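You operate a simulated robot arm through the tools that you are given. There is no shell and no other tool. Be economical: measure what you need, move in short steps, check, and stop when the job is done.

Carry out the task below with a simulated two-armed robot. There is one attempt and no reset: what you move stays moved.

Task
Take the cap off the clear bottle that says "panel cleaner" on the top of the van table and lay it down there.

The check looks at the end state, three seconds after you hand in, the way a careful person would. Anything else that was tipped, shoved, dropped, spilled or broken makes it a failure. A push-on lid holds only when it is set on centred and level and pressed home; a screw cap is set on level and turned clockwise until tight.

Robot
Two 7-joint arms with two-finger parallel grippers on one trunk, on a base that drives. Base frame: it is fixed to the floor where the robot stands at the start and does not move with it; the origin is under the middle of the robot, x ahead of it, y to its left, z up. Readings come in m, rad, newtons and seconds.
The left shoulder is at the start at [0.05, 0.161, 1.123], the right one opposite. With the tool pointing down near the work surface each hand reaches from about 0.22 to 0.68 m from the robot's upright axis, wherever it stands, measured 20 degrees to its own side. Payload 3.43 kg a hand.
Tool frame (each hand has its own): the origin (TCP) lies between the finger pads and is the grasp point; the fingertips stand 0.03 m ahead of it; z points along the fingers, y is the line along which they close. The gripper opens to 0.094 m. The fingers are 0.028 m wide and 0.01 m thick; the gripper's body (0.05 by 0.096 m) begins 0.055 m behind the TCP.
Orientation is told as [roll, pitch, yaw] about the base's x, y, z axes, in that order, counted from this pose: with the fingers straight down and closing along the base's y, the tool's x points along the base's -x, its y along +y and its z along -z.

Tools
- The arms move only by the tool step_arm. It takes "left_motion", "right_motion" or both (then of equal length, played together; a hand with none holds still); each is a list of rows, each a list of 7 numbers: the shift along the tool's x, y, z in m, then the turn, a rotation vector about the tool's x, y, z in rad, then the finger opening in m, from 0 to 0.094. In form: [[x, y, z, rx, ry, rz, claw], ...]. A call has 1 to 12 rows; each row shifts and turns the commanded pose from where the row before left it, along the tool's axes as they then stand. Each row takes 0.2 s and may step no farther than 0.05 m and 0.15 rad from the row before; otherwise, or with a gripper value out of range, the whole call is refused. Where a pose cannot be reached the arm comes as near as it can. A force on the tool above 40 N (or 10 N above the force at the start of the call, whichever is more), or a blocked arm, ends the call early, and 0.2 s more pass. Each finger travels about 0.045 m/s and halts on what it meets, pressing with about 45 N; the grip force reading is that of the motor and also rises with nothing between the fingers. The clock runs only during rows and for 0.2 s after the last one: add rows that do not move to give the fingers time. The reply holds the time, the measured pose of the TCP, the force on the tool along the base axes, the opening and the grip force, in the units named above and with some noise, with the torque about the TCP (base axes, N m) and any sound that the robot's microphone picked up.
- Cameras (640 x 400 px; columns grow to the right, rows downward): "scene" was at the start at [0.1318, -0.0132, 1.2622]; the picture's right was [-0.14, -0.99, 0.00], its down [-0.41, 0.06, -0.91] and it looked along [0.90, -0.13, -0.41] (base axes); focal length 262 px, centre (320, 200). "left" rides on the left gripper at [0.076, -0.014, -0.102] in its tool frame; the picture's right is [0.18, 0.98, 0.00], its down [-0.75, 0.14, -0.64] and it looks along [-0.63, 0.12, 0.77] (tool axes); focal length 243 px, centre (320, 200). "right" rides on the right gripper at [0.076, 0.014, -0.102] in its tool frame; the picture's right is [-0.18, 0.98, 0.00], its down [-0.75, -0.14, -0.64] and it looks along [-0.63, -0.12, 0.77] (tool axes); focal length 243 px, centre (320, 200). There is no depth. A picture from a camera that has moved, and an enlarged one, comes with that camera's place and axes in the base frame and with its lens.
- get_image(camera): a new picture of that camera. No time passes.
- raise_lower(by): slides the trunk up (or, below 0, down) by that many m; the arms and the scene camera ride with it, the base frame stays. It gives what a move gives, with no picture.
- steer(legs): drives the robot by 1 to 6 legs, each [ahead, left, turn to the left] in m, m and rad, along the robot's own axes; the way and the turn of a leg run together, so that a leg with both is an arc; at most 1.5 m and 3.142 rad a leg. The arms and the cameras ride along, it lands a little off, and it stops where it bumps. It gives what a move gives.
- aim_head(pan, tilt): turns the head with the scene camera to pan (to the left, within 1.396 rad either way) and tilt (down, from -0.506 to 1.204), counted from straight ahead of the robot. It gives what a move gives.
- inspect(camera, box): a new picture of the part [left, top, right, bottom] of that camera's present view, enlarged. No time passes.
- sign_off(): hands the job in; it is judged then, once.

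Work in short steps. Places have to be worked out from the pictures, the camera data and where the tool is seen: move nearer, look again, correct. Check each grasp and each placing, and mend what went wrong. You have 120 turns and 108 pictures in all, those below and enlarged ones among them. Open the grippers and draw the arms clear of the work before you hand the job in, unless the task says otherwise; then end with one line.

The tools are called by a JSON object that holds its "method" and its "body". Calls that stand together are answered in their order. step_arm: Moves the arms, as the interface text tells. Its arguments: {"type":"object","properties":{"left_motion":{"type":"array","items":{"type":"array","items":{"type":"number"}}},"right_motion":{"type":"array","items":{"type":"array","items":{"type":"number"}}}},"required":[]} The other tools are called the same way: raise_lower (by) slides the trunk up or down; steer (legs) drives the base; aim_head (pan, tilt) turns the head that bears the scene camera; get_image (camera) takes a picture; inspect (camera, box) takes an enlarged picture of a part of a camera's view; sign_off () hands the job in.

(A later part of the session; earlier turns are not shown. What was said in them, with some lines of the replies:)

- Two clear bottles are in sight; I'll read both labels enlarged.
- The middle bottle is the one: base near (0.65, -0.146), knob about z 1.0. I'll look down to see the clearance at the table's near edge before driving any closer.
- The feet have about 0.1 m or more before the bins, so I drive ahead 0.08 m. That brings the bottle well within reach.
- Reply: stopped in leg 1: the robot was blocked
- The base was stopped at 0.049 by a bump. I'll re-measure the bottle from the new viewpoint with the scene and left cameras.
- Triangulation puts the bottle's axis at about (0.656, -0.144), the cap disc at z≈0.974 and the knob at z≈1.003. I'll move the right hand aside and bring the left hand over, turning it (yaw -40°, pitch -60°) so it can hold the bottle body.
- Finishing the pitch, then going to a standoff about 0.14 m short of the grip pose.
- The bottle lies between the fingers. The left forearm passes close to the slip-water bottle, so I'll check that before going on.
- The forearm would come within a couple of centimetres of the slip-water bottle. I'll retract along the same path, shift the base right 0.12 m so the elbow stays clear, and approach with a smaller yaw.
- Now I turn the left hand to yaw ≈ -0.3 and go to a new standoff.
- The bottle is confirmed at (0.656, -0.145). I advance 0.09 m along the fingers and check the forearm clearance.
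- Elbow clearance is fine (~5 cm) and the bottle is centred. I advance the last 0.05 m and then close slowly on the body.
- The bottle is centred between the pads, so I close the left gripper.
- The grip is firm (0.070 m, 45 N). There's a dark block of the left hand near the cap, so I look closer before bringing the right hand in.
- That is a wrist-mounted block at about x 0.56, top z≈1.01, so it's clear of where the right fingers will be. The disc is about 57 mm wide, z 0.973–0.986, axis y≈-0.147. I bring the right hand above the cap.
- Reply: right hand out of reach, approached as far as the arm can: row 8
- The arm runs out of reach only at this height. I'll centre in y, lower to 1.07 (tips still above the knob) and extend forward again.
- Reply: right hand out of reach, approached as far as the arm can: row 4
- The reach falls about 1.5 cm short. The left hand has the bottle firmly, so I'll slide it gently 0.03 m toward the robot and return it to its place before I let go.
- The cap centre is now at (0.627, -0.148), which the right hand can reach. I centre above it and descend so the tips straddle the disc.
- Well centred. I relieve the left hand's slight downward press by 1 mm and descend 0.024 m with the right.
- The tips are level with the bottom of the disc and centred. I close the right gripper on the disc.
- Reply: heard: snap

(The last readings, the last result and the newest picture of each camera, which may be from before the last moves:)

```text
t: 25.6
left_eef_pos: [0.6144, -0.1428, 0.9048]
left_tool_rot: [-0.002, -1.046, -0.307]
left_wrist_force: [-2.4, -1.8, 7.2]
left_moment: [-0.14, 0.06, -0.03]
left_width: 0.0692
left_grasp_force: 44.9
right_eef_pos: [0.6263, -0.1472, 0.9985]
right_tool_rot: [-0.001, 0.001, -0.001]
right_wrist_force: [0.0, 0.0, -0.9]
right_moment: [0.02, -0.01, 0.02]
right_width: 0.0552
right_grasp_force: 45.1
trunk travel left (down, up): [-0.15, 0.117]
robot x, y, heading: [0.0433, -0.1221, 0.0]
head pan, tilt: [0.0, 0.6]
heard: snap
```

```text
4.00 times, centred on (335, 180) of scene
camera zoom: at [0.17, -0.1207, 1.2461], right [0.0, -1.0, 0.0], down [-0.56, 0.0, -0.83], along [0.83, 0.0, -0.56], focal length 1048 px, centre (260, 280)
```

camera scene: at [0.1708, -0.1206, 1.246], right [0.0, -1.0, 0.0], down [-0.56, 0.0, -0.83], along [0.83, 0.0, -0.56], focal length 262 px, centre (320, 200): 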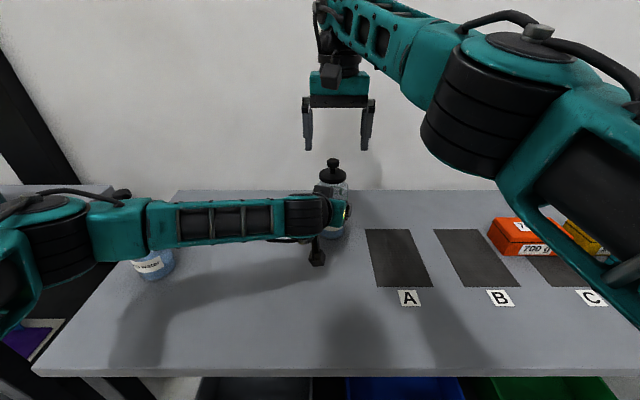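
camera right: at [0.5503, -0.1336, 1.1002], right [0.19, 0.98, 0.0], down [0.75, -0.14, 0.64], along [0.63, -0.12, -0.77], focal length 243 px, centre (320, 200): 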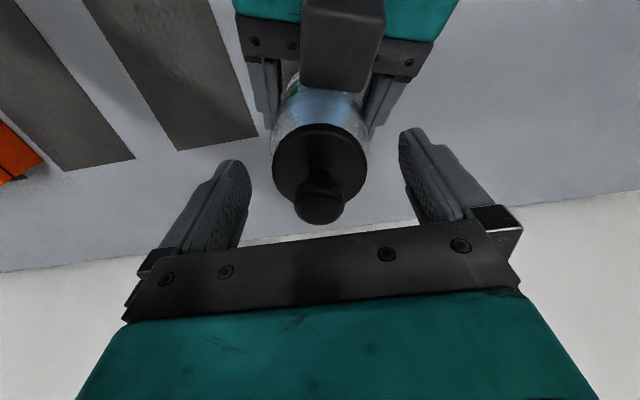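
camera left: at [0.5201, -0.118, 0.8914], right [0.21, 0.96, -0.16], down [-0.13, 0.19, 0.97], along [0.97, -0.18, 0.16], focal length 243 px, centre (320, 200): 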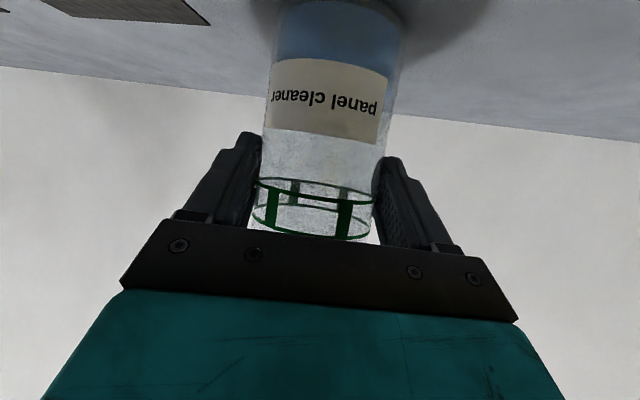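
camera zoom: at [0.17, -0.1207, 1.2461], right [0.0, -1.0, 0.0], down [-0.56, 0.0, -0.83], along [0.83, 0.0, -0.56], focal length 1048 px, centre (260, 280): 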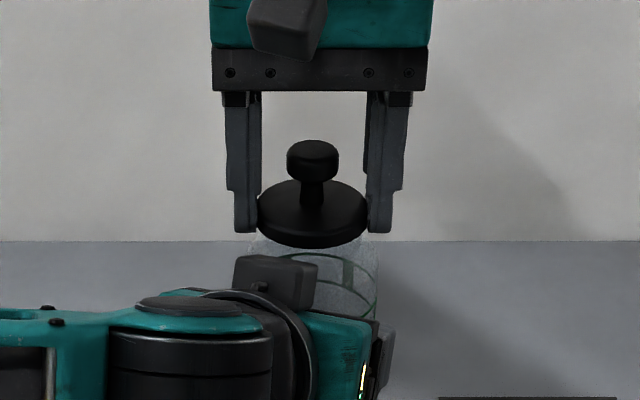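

The disc is gripped at 0.055 m and a "snap" was heard: a push-on lid that may already have sprung loose. I lift straight up gently.

{"method": "step_arm", "body": {"right_motion": [[0, 0, -0.005, 0, 0, 0, 0.045], [0, 0, -0.005, 0, 0, 0, 0.045], [0, 0, -0.01, 0, 0, 0, 0.045], [0, 0, -0.01, 0, 0, 0, 0.045], [0, 0, 0, 0, 0, 0, 0.045]]}}

{"method": "get_image", "body": {"camera": "right"}}

{"method": "inspect", "body": {"camera": "scene", "box": [285, 110, 385, 230]}}

```text
t: 26.8
left_eef_pos: [0.6137, -0.1433, 0.9052]
left_tool_rot: [0.0, -1.047, -0.306]
left_wrist_force: [-1.6, -1.1, 5.0]
left_moment: [-0.1, 0.01, -0.02]
left_width: 0.069
left_grasp_force: 45.2
right_eef_pos: [0.6262, -0.146, 1.0288]
right_tool_rot: [-0.001, 0.003, -0.003]
right_wrist_force: [-0.5, -0.3, -0.7]
right_moment: [-0.01, 0.01, -0.01]
right_width: 0.0553
right_grasp_force: 44.8
trunk travel left (down, up): [-0.15, 0.117]
robot x, y, heading: [0.0417, -0.1185, -0.002]
head pan, tilt: [0.0, 0.6]
```

```text
69 pictures are left
camera right: at [0.5505, -0.1328, 1.1308], right [0.19, 0.98, 0.0], down [0.75, -0.14, 0.64], along [0.63, -0.12, -0.77], focal length 243 px, centre (320, 200)
```

right: 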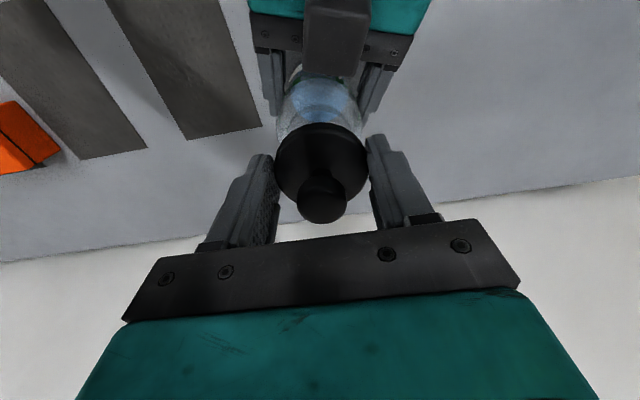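

```text
3.33 times, centred on (335, 170) of scene
camera zoom: at [0.1702, -0.1207, 1.2461], right [0.0, -1.0, 0.0], down [-0.56, 0.0, -0.83], along [0.83, 0.0, -0.56], focal length 874 px, centre (270, 300)
```

zoom: 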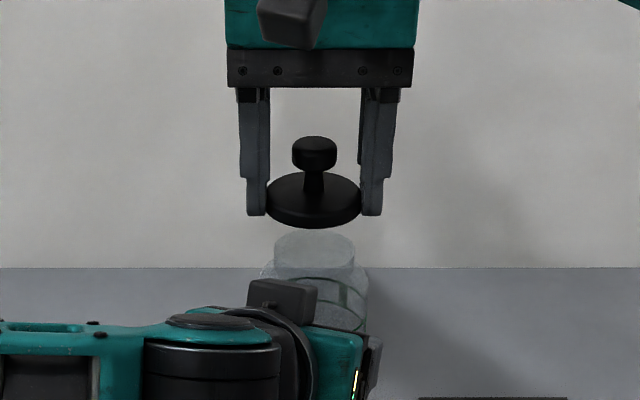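

The cap is off and the bottle stands. I take the right hand up and aside holding the cap, then the left slides the bottle back 0.03 m.

{"method": "step_arm", "body": {"right_motion": [[0, 0, -0.04, 0, 0, 0, 0.045], [0, 0, -0.04, 0, 0, 0, 0.045], [0.02, -0.035, 0, 0, 0, 0, 0.045], [0.02, -0.035, 0, 0, 0, 0, 0.045], [0.02, -0.035, 0, 0, 0, 0, 0.045], [0.02, -0.035, 0, 0, 0, 0, 0.045], [0, 0, 0, 0, 0, 0, 0.045]]}}

{"method": "step_arm", "body": {"left_motion": [[-0.0029, 0.0018, 0.005, 0, 0, 0, 0.055], [-0.0029, 0.0018, 0.005, 0, 0, 0, 0.055], [-0.0029, 0.0018, 0.005, 0, 0, 0, 0.055], [-0.0029, 0.0018, 0.005, 0, 0, 0, 0.055], [-0.0029, 0.0018, 0.005, 0, 0, 0, 0.055], [0, 0, 0, 0, 0, 0, 0.055]]}}

{"method": "get_image", "body": {"camera": "scene"}}

{"method": "get_image", "body": {"camera": "left"}}

```text
t: 28.4
left_eef_pos: [0.6144, -0.1437, 0.9046]
left_tool_rot: [0.001, -1.048, -0.308]
left_wrist_force: [-0.3, 1.0, 5.0]
left_moment: [-0.02, -0.16, 0.0]
left_width: 0.0687
left_grasp_force: 45.1
right_eef_pos: [0.5457, -0.2855, 1.1078]
right_tool_rot: [-0.001, 0.001, -0.003]
right_wrist_force: [-0.1, -0.2, 0.6]
right_moment: [0.05, 0.04, -0.04]
right_width: 0.055
right_grasp_force: 44.8
trunk travel left (down, up): [-0.15, 0.117]
robot x, y, heading: [0.0399, -0.1193, -0.004]
head pan, tilt: [0.0, 0.6]
```

```text
t: 29.8
left_eef_pos: [0.6452, -0.1423, 0.9047]
left_tool_rot: [-0.002, -1.046, -0.306]
left_wrist_force: [-1.3, -0.4, 3.4]
left_moment: [-0.06, -0.07, -0.03]
left_width: 0.0689
left_grasp_force: 45.5
right_eef_pos: [0.545, -0.2839, 1.1076]
right_tool_rot: [-0.001, 0.002, -0.001]
right_wrist_force: [0.2, 1.0, -0.4]
right_moment: [0.02, -0.02, -0.01]
right_width: 0.0549
right_grasp_force: 45.1
trunk travel left (down, up): [-0.15, 0.117]
robot x, y, heading: [0.0409, -0.1157, -0.004]
head pan, tilt: [0.0, 0.6]
```

```text
67 pictures are left
camera scene: at [0.1704, -0.1206, 1.246], right [0.0, -1.0, 0.0], down [-0.56, 0.0, -0.83], along [0.83, 0.0, -0.56], focal length 262 px, centre (320, 200)
```

scene: 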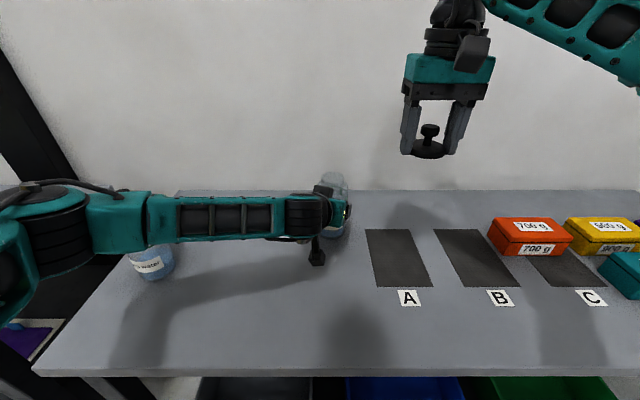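

```text
66 pictures are left
camera left: at [0.5206, -0.1179, 0.8912], right [0.21, 0.96, -0.16], down [-0.13, 0.19, 0.97], along [0.97, -0.18, 0.16], focal length 243 px, centre (320, 200)
```

left: 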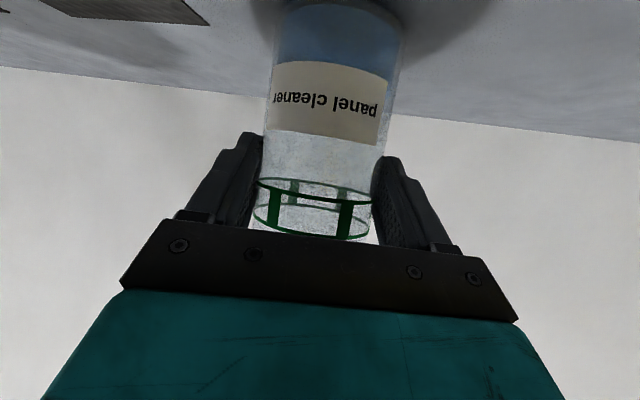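

The bottle is back in place, upright. I open the left gripper and back it straight out along the fingers.

{"method": "step_arm", "body": {"left_motion": [[0, 0, 0, 0, 0, 0, 0.07], [0, 0, 0, 0, 0, 0, 0.08], [0, 0, 0, 0, 0, 0, 0.094], [0, 0, 0, 0, 0, 0, 0.094]]}}

{"method": "step_arm", "body": {"left_motion": [[0, 0, -0.02, 0, 0, 0, 0.094], [0, 0, -0.03, 0, 0, 0, 0.094], [0, 0, -0.03, 0, 0, 0, 0.094], [0, 0, -0.03, 0, 0, 0, 0.094], [0, 0, -0.03, 0, 0, 0, 0.094], [-0.0268, 0.0027, -0.0307, 0, 0, 0, 0.094], [-0.0268, 0.0027, -0.0307, 0, 0, 0, 0.094], [-0.0268, 0.0027, -0.0307, 0, 0, 0, 0.094], [0, 0, 0, 0, 0, 0, 0.094]]}}

{"method": "get_image", "body": {"camera": "scene"}}

```text
t: 30.8
left_eef_pos: [0.646, -0.1419, 0.9043]
left_tool_rot: [-0.001, -1.046, -0.305]
left_wrist_force: [0.0, 0.3, 0.0]
left_moment: [0.02, 0.02, 0.01]
left_width: 0.0939
left_grasp_force: 0.1
right_eef_pos: [0.5463, -0.2854, 1.1065]
right_tool_rot: [-0.001, 0.003, -0.003]
right_wrist_force: [-1.2, -0.8, -0.5]
right_moment: [0.02, 0.01, -0.05]
right_width: 0.055
right_grasp_force: 45.3
trunk travel left (down, up): [-0.15, 0.117]
robot x, y, heading: [0.0394, -0.1197, -0.002]
head pan, tilt: [0.0, 0.6]
```

```text
t: 32.8
left_eef_pos: [0.4946, -0.0858, 1.0916]
left_tool_rot: [0.002, -1.046, -0.308]
left_wrist_force: [0.3, -0.1, 0.4]
left_moment: [0.0, 0.02, 0.02]
left_width: 0.094
left_grasp_force: 0.0
right_eef_pos: [0.5449, -0.2833, 1.1066]
right_tool_rot: [0.001, 0.004, -0.003]
right_wrist_force: [-0.2, -0.5, 0.7]
right_moment: [0.01, 0.0, 0.0]
right_width: 0.0549
right_grasp_force: 44.6
trunk travel left (down, up): [-0.15, 0.117]
robot x, y, heading: [0.0433, -0.1173, -0.005]
head pan, tilt: [0.0, 0.6]
```

```text
65 pictures are left
camera scene: at [0.1709, -0.1206, 1.246], right [0.0, -1.0, 0.0], down [-0.57, 0.0, -0.82], along [0.82, 0.0, -0.57], focal length 262 px, centre (320, 200)
```

scene: 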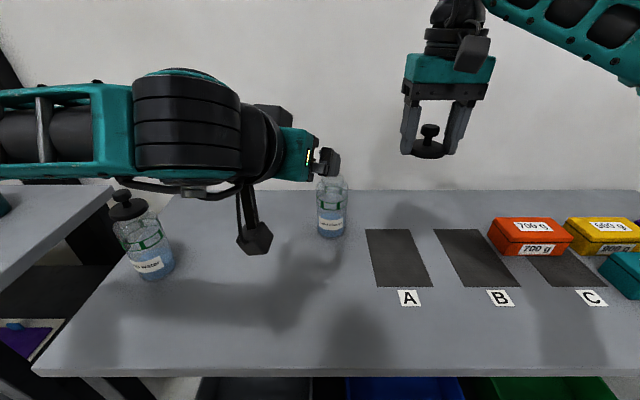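

Both bottles stand upright. I park the left hand up and to the left, and bring the cap over the clear spot near (0.46, -0.20).

{"method": "step_arm", "body": {"left_motion": [[0.001, 0.027, -0.032, 0, 0, 0, 0.094], [0.001, 0.027, -0.032, 0, 0, 0, 0.094], [0.001, 0.027, -0.032, 0, 0, 0, 0.094], [0.001, 0.027, -0.032, 0, 0, 0, 0.094], [0, 0, 0, 0, 0, 0, 0.094]]}}

{"method": "step_arm", "body": {"right_motion": [[0.028, 0.028, 0, 0, 0, 0, 0.045], [0.028, 0.028, 0, 0, 0, 0, 0.045], [0.029, 0.0275, 0, 0, 0, 0, 0.045], [0, 0, 0.045, 0, 0, 0, 0.045], [0, 0, 0.045, 0, 0, 0, 0.045], [0, 0, 0.045, 0, 0, 0, 0.045], [0, 0, 0.045, 0, 0, 0, 0.045], [0, 0, 0.03, 0, 0, 0, 0.045], [0, 0, 0, 0, 0, 0, 0.045]]}}

{"method": "get_image", "body": {"camera": "scene"}}

{"method": "get_image", "body": {"camera": "right"}}

```text
t: 34.0
left_eef_pos: [0.4283, 0.0488, 1.1607]
left_tool_rot: [0.0, -1.042, -0.306]
left_wrist_force: [0.3, -0.8, 0.7]
left_moment: [0.01, 0.01, 0.0]
left_width: 0.094
left_grasp_force: 0.1
left hand out of reach, approached as far as the arm can: row 4
right_eef_pos: [0.5453, -0.2854, 1.1058]
right_tool_rot: [0.001, 0.002, -0.003]
right_wrist_force: [-0.6, 0.5, -0.4]
right_moment: [-0.01, -0.02, 0.06]
right_width: 0.0548
right_grasp_force: 45.4
trunk travel left (down, up): [-0.15, 0.117]
robot x, y, heading: [0.0429, -0.1184, -0.001]
head pan, tilt: [0.0, 0.6]
```

```text
t: 36.0
left_eef_pos: [0.4291, 0.0493, 1.1604]
left_tool_rot: [-0.002, -1.046, -0.306]
left_wrist_force: [0.1, -0.1, 0.6]
left_moment: [-0.01, -0.01, -0.05]
left_width: 0.0941
left_grasp_force: 0.1
right_eef_pos: [0.4603, -0.2018, 0.8962]
right_tool_rot: [0.0, 0.001, -0.002]
right_wrist_force: [0.4, -0.4, -0.6]
right_moment: [0.0, -0.02, 0.0]
right_width: 0.055
right_grasp_force: 45.0
trunk travel left (down, up): [-0.15, 0.117]
robot x, y, heading: [0.0387, -0.1198, -0.003]
head pan, tilt: [0.0, 0.6]
```

```text
64 pictures are left
camera scene: at [0.1709, -0.1206, 1.246], right [0.0, -1.0, 0.0], down [-0.56, 0.0, -0.83], along [0.83, 0.0, -0.56], focal length 262 px, centre (320, 200)
```

scene: 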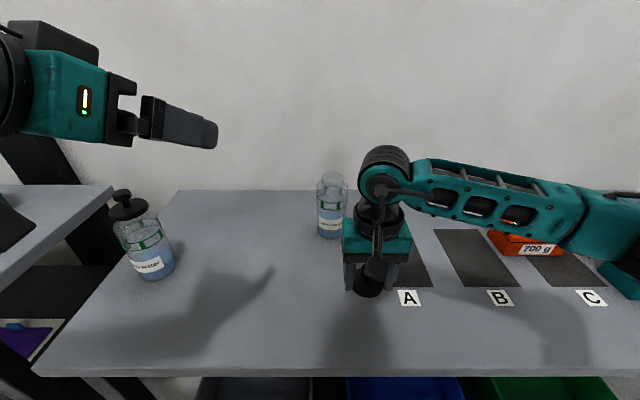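

```text
63 pictures are left
camera right: at [0.3844, -0.1884, 0.9991], right [0.19, 0.98, 0.0], down [0.75, -0.14, 0.64], along [0.63, -0.12, -0.77], focal length 243 px, centre (320, 200)
```

right: 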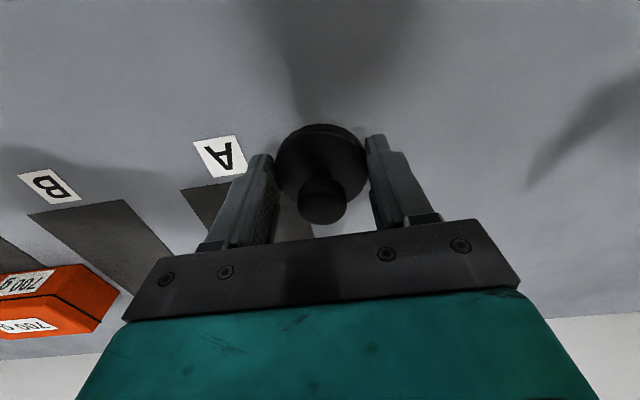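

The spot is clear of label A and the pads. I lower the last 4 cm slowly.

{"method": "step_arm", "body": {"right_motion": [[0, 0, 0.02, 0, 0, 0, 0.045], [0, 0, 0.01, 0, 0, 0, 0.045], [0, 0, 0.008, 0, 0, 0, 0.045], [0, 0, 0.004, 0, 0, 0, 0.045], [0, 0, 0, 0, 0, 0, 0.045]]}}

{"method": "inspect", "body": {"camera": "scene", "box": [320, 220, 440, 320]}}

{"method": "get_image", "body": {"camera": "right"}}

```text
t: 37.2
left_eef_pos: [0.4288, 0.0486, 1.1594]
left_tool_rot: [-0.001, -1.046, -0.306]
left_wrist_force: [0.1, -1.1, 0.7]
left_moment: [0.04, 0.01, 0.01]
left_width: 0.0941
left_grasp_force: 0.1
right_eef_pos: [0.4592, -0.2012, 0.8553]
right_tool_rot: [0.001, 0.002, -0.004]
right_wrist_force: [-0.1, 0.1, -0.1]
right_moment: [0.01, 0.03, -0.02]
right_width: 0.0549
right_grasp_force: 44.7
trunk travel left (down, up): [-0.15, 0.117]
robot x, y, heading: [0.0448, -0.1188, -0.0]
head pan, tilt: [0.0, 0.6]
```

```text
4.00 times, centred on (380, 270) of scene
camera zoom: at [0.1709, -0.1206, 1.246], right [0.0, -1.0, 0.0], down [-0.56, 0.0, -0.83], along [0.83, 0.0, -0.56], focal length 1048 px, centre (80, -80)
```

zoom: 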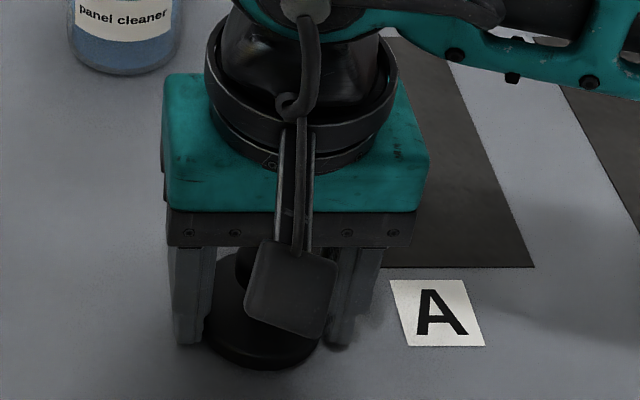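

```text
61 pictures are left
camera right: at [0.3841, -0.1885, 0.9573], right [0.19, 0.98, 0.0], down [0.76, -0.14, 0.64], along [0.63, -0.12, -0.77], focal length 243 px, centre (320, 200)
```

right: 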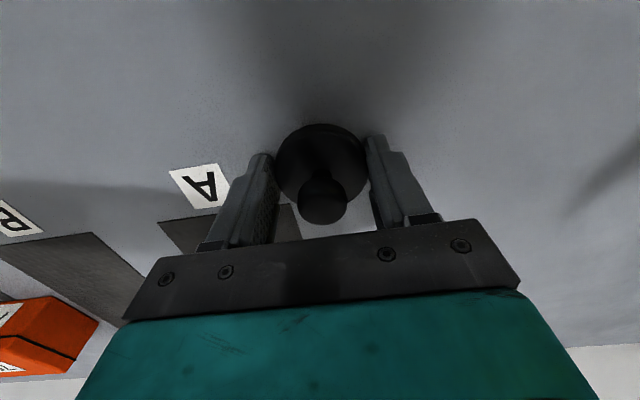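

No contact yet at 0.855, so I continue down a few millimetres until something is felt.

{"method": "step_arm", "body": {"right_motion": [[0, 0, 0.002, 0, 0, 0, 0.045], [0, 0, 0.002, 0, 0, 0, 0.045], [0, 0, 0.002, 0, 0, 0, 0.045], [0, 0, 0, 0, 0, 0, 0.045]]}}

```text
t: 38.2
left_eef_pos: [0.4284, 0.0481, 1.1602]
left_tool_rot: [-0.002, -1.045, -0.305]
left_wrist_force: [0.1, 0.5, 0.5]
left_moment: [-0.03, -0.01, -0.01]
left_width: 0.094
left_grasp_force: 0.1
right_eef_pos: [0.4597, -0.2031, 0.8498]
right_tool_rot: [0.001, 0.002, -0.004]
right_wrist_force: [-1.9, 1.0, 6.6]
right_moment: [-0.12, -0.04, -0.1]
right_width: 0.0546
right_grasp_force: 45.5
trunk travel left (down, up): [-0.15, 0.117]
robot x, y, heading: [0.0411, -0.1239, 0.001]
head pan, tilt: [0.0, 0.6]
```

Contact is felt (6.6 N). I open the fingers and lift straight up.

{"method": "step_arm", "body": {"right_motion": [[0, 0, -0.001, 0, 0, 0, 0.06], [0, 0, 0, 0, 0, 0, 0.075], [0, 0, 0, 0, 0, 0, 0.094], [0, 0, 0, 0, 0, 0, 0.094]]}}

{"method": "step_arm", "body": {"right_motion": [[0, 0, -0.02, 0, 0, 0, 0.094], [0, 0, -0.04, 0, 0, 0, 0.094], [0, 0, -0.045, 0, 0, 0, 0.094], [0, 0, -0.045, 0, 0, 0, 0.094], [0, 0, -0.045, 0, 0, 0, 0.094], [0, 0, -0.045, 0, 0, 0, 0.094], [0, -0.045, 0, 0, 0, 0, 0.094], [0, -0.045, 0, 0, 0, 0, 0.094], [0, -0.045, 0, 0, 0, 0, 0.094], [0, 0, 0, 0, 0, 0, 0.094]]}}

{"method": "get_image", "body": {"camera": "scene"}}

{"method": "inspect", "body": {"camera": "scene", "box": [290, 160, 440, 320]}}

```text
t: 39.2
left_eef_pos: [0.4283, 0.0484, 1.1602]
left_tool_rot: [-0.001, -1.045, -0.305]
left_wrist_force: [0.0, -0.1, -0.1]
left_moment: [-0.01, 0.02, -0.02]
left_width: 0.0941
left_grasp_force: 0.0
right_eef_pos: [0.4612, -0.2027, 0.8499]
right_tool_rot: [0.0, 0.002, -0.002]
right_wrist_force: [-0.7, -1.0, 5.3]
right_moment: [0.25, 0.04, 0.1]
right_width: 0.0936
right_grasp_force: 0.0
trunk travel left (down, up): [-0.15, 0.117]
robot x, y, heading: [0.0401, -0.1203, -0.001]
head pan, tilt: [0.0, 0.6]
```

```text
t: 41.4
left_eef_pos: [0.4293, 0.049, 1.1603]
left_tool_rot: [-0.001, -1.045, -0.307]
left_wrist_force: [0.1, -0.9, -0.1]
left_moment: [-0.01, 0.0, 0.01]
left_width: 0.0941
left_grasp_force: 0.1
right_eef_pos: [0.4604, -0.3398, 1.0904]
right_tool_rot: [-0.002, 0.004, -0.003]
right_wrist_force: [0.2, -0.3, 0.4]
right_moment: [0.01, -0.01, -0.03]
right_width: 0.0939
right_grasp_force: 0.1
trunk travel left (down, up): [-0.15, 0.117]
robot x, y, heading: [0.0435, -0.1215, -0.005]
head pan, tilt: [0.0, 0.6]
```

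```text
60 pictures are left
camera scene: at [0.1709, -0.1204, 1.246], right [0.0, -1.0, 0.0], down [-0.57, 0.0, -0.83], along [0.83, 0.0, -0.57], focal length 262 px, centre (320, 200)
```

scene: 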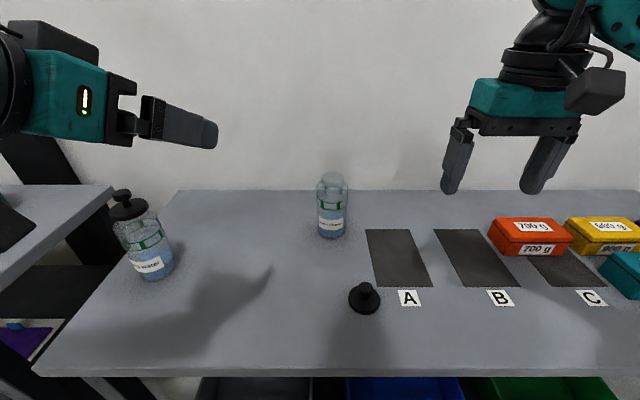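

```text
2.50 times, centred on (365, 240) of scene
camera zoom: at [0.1709, -0.1204, 1.246], right [0.0, -1.0, 0.0], down [-0.57, 0.0, -0.83], along [0.83, 0.0, -0.57], focal length 655 px, centre (208, 100)
```

zoom: 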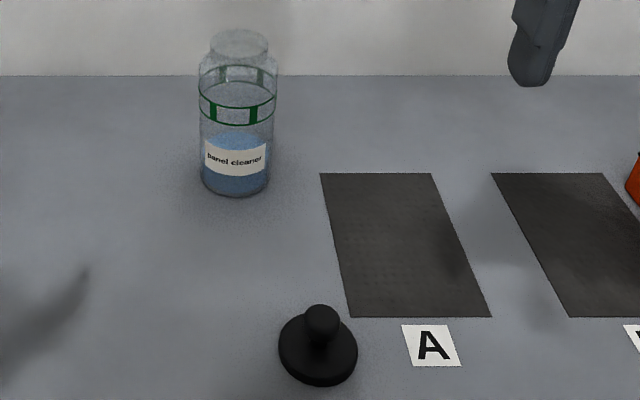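

The cap lies flat on the table and the open bottle stands upright in its place. Nothing else has moved, and both grippers are open and clear, so I hand in.

{"method": "sign_off", "body": {}}

```text
The job is handed in.
```

I took the cap off the "panel cleaner" bottle and laid it flat on the van table, a little in front of the bottle. To reach it I slid the bottle about 3 cm toward the robot, then put it back; it stands upright and nothing else was moved.
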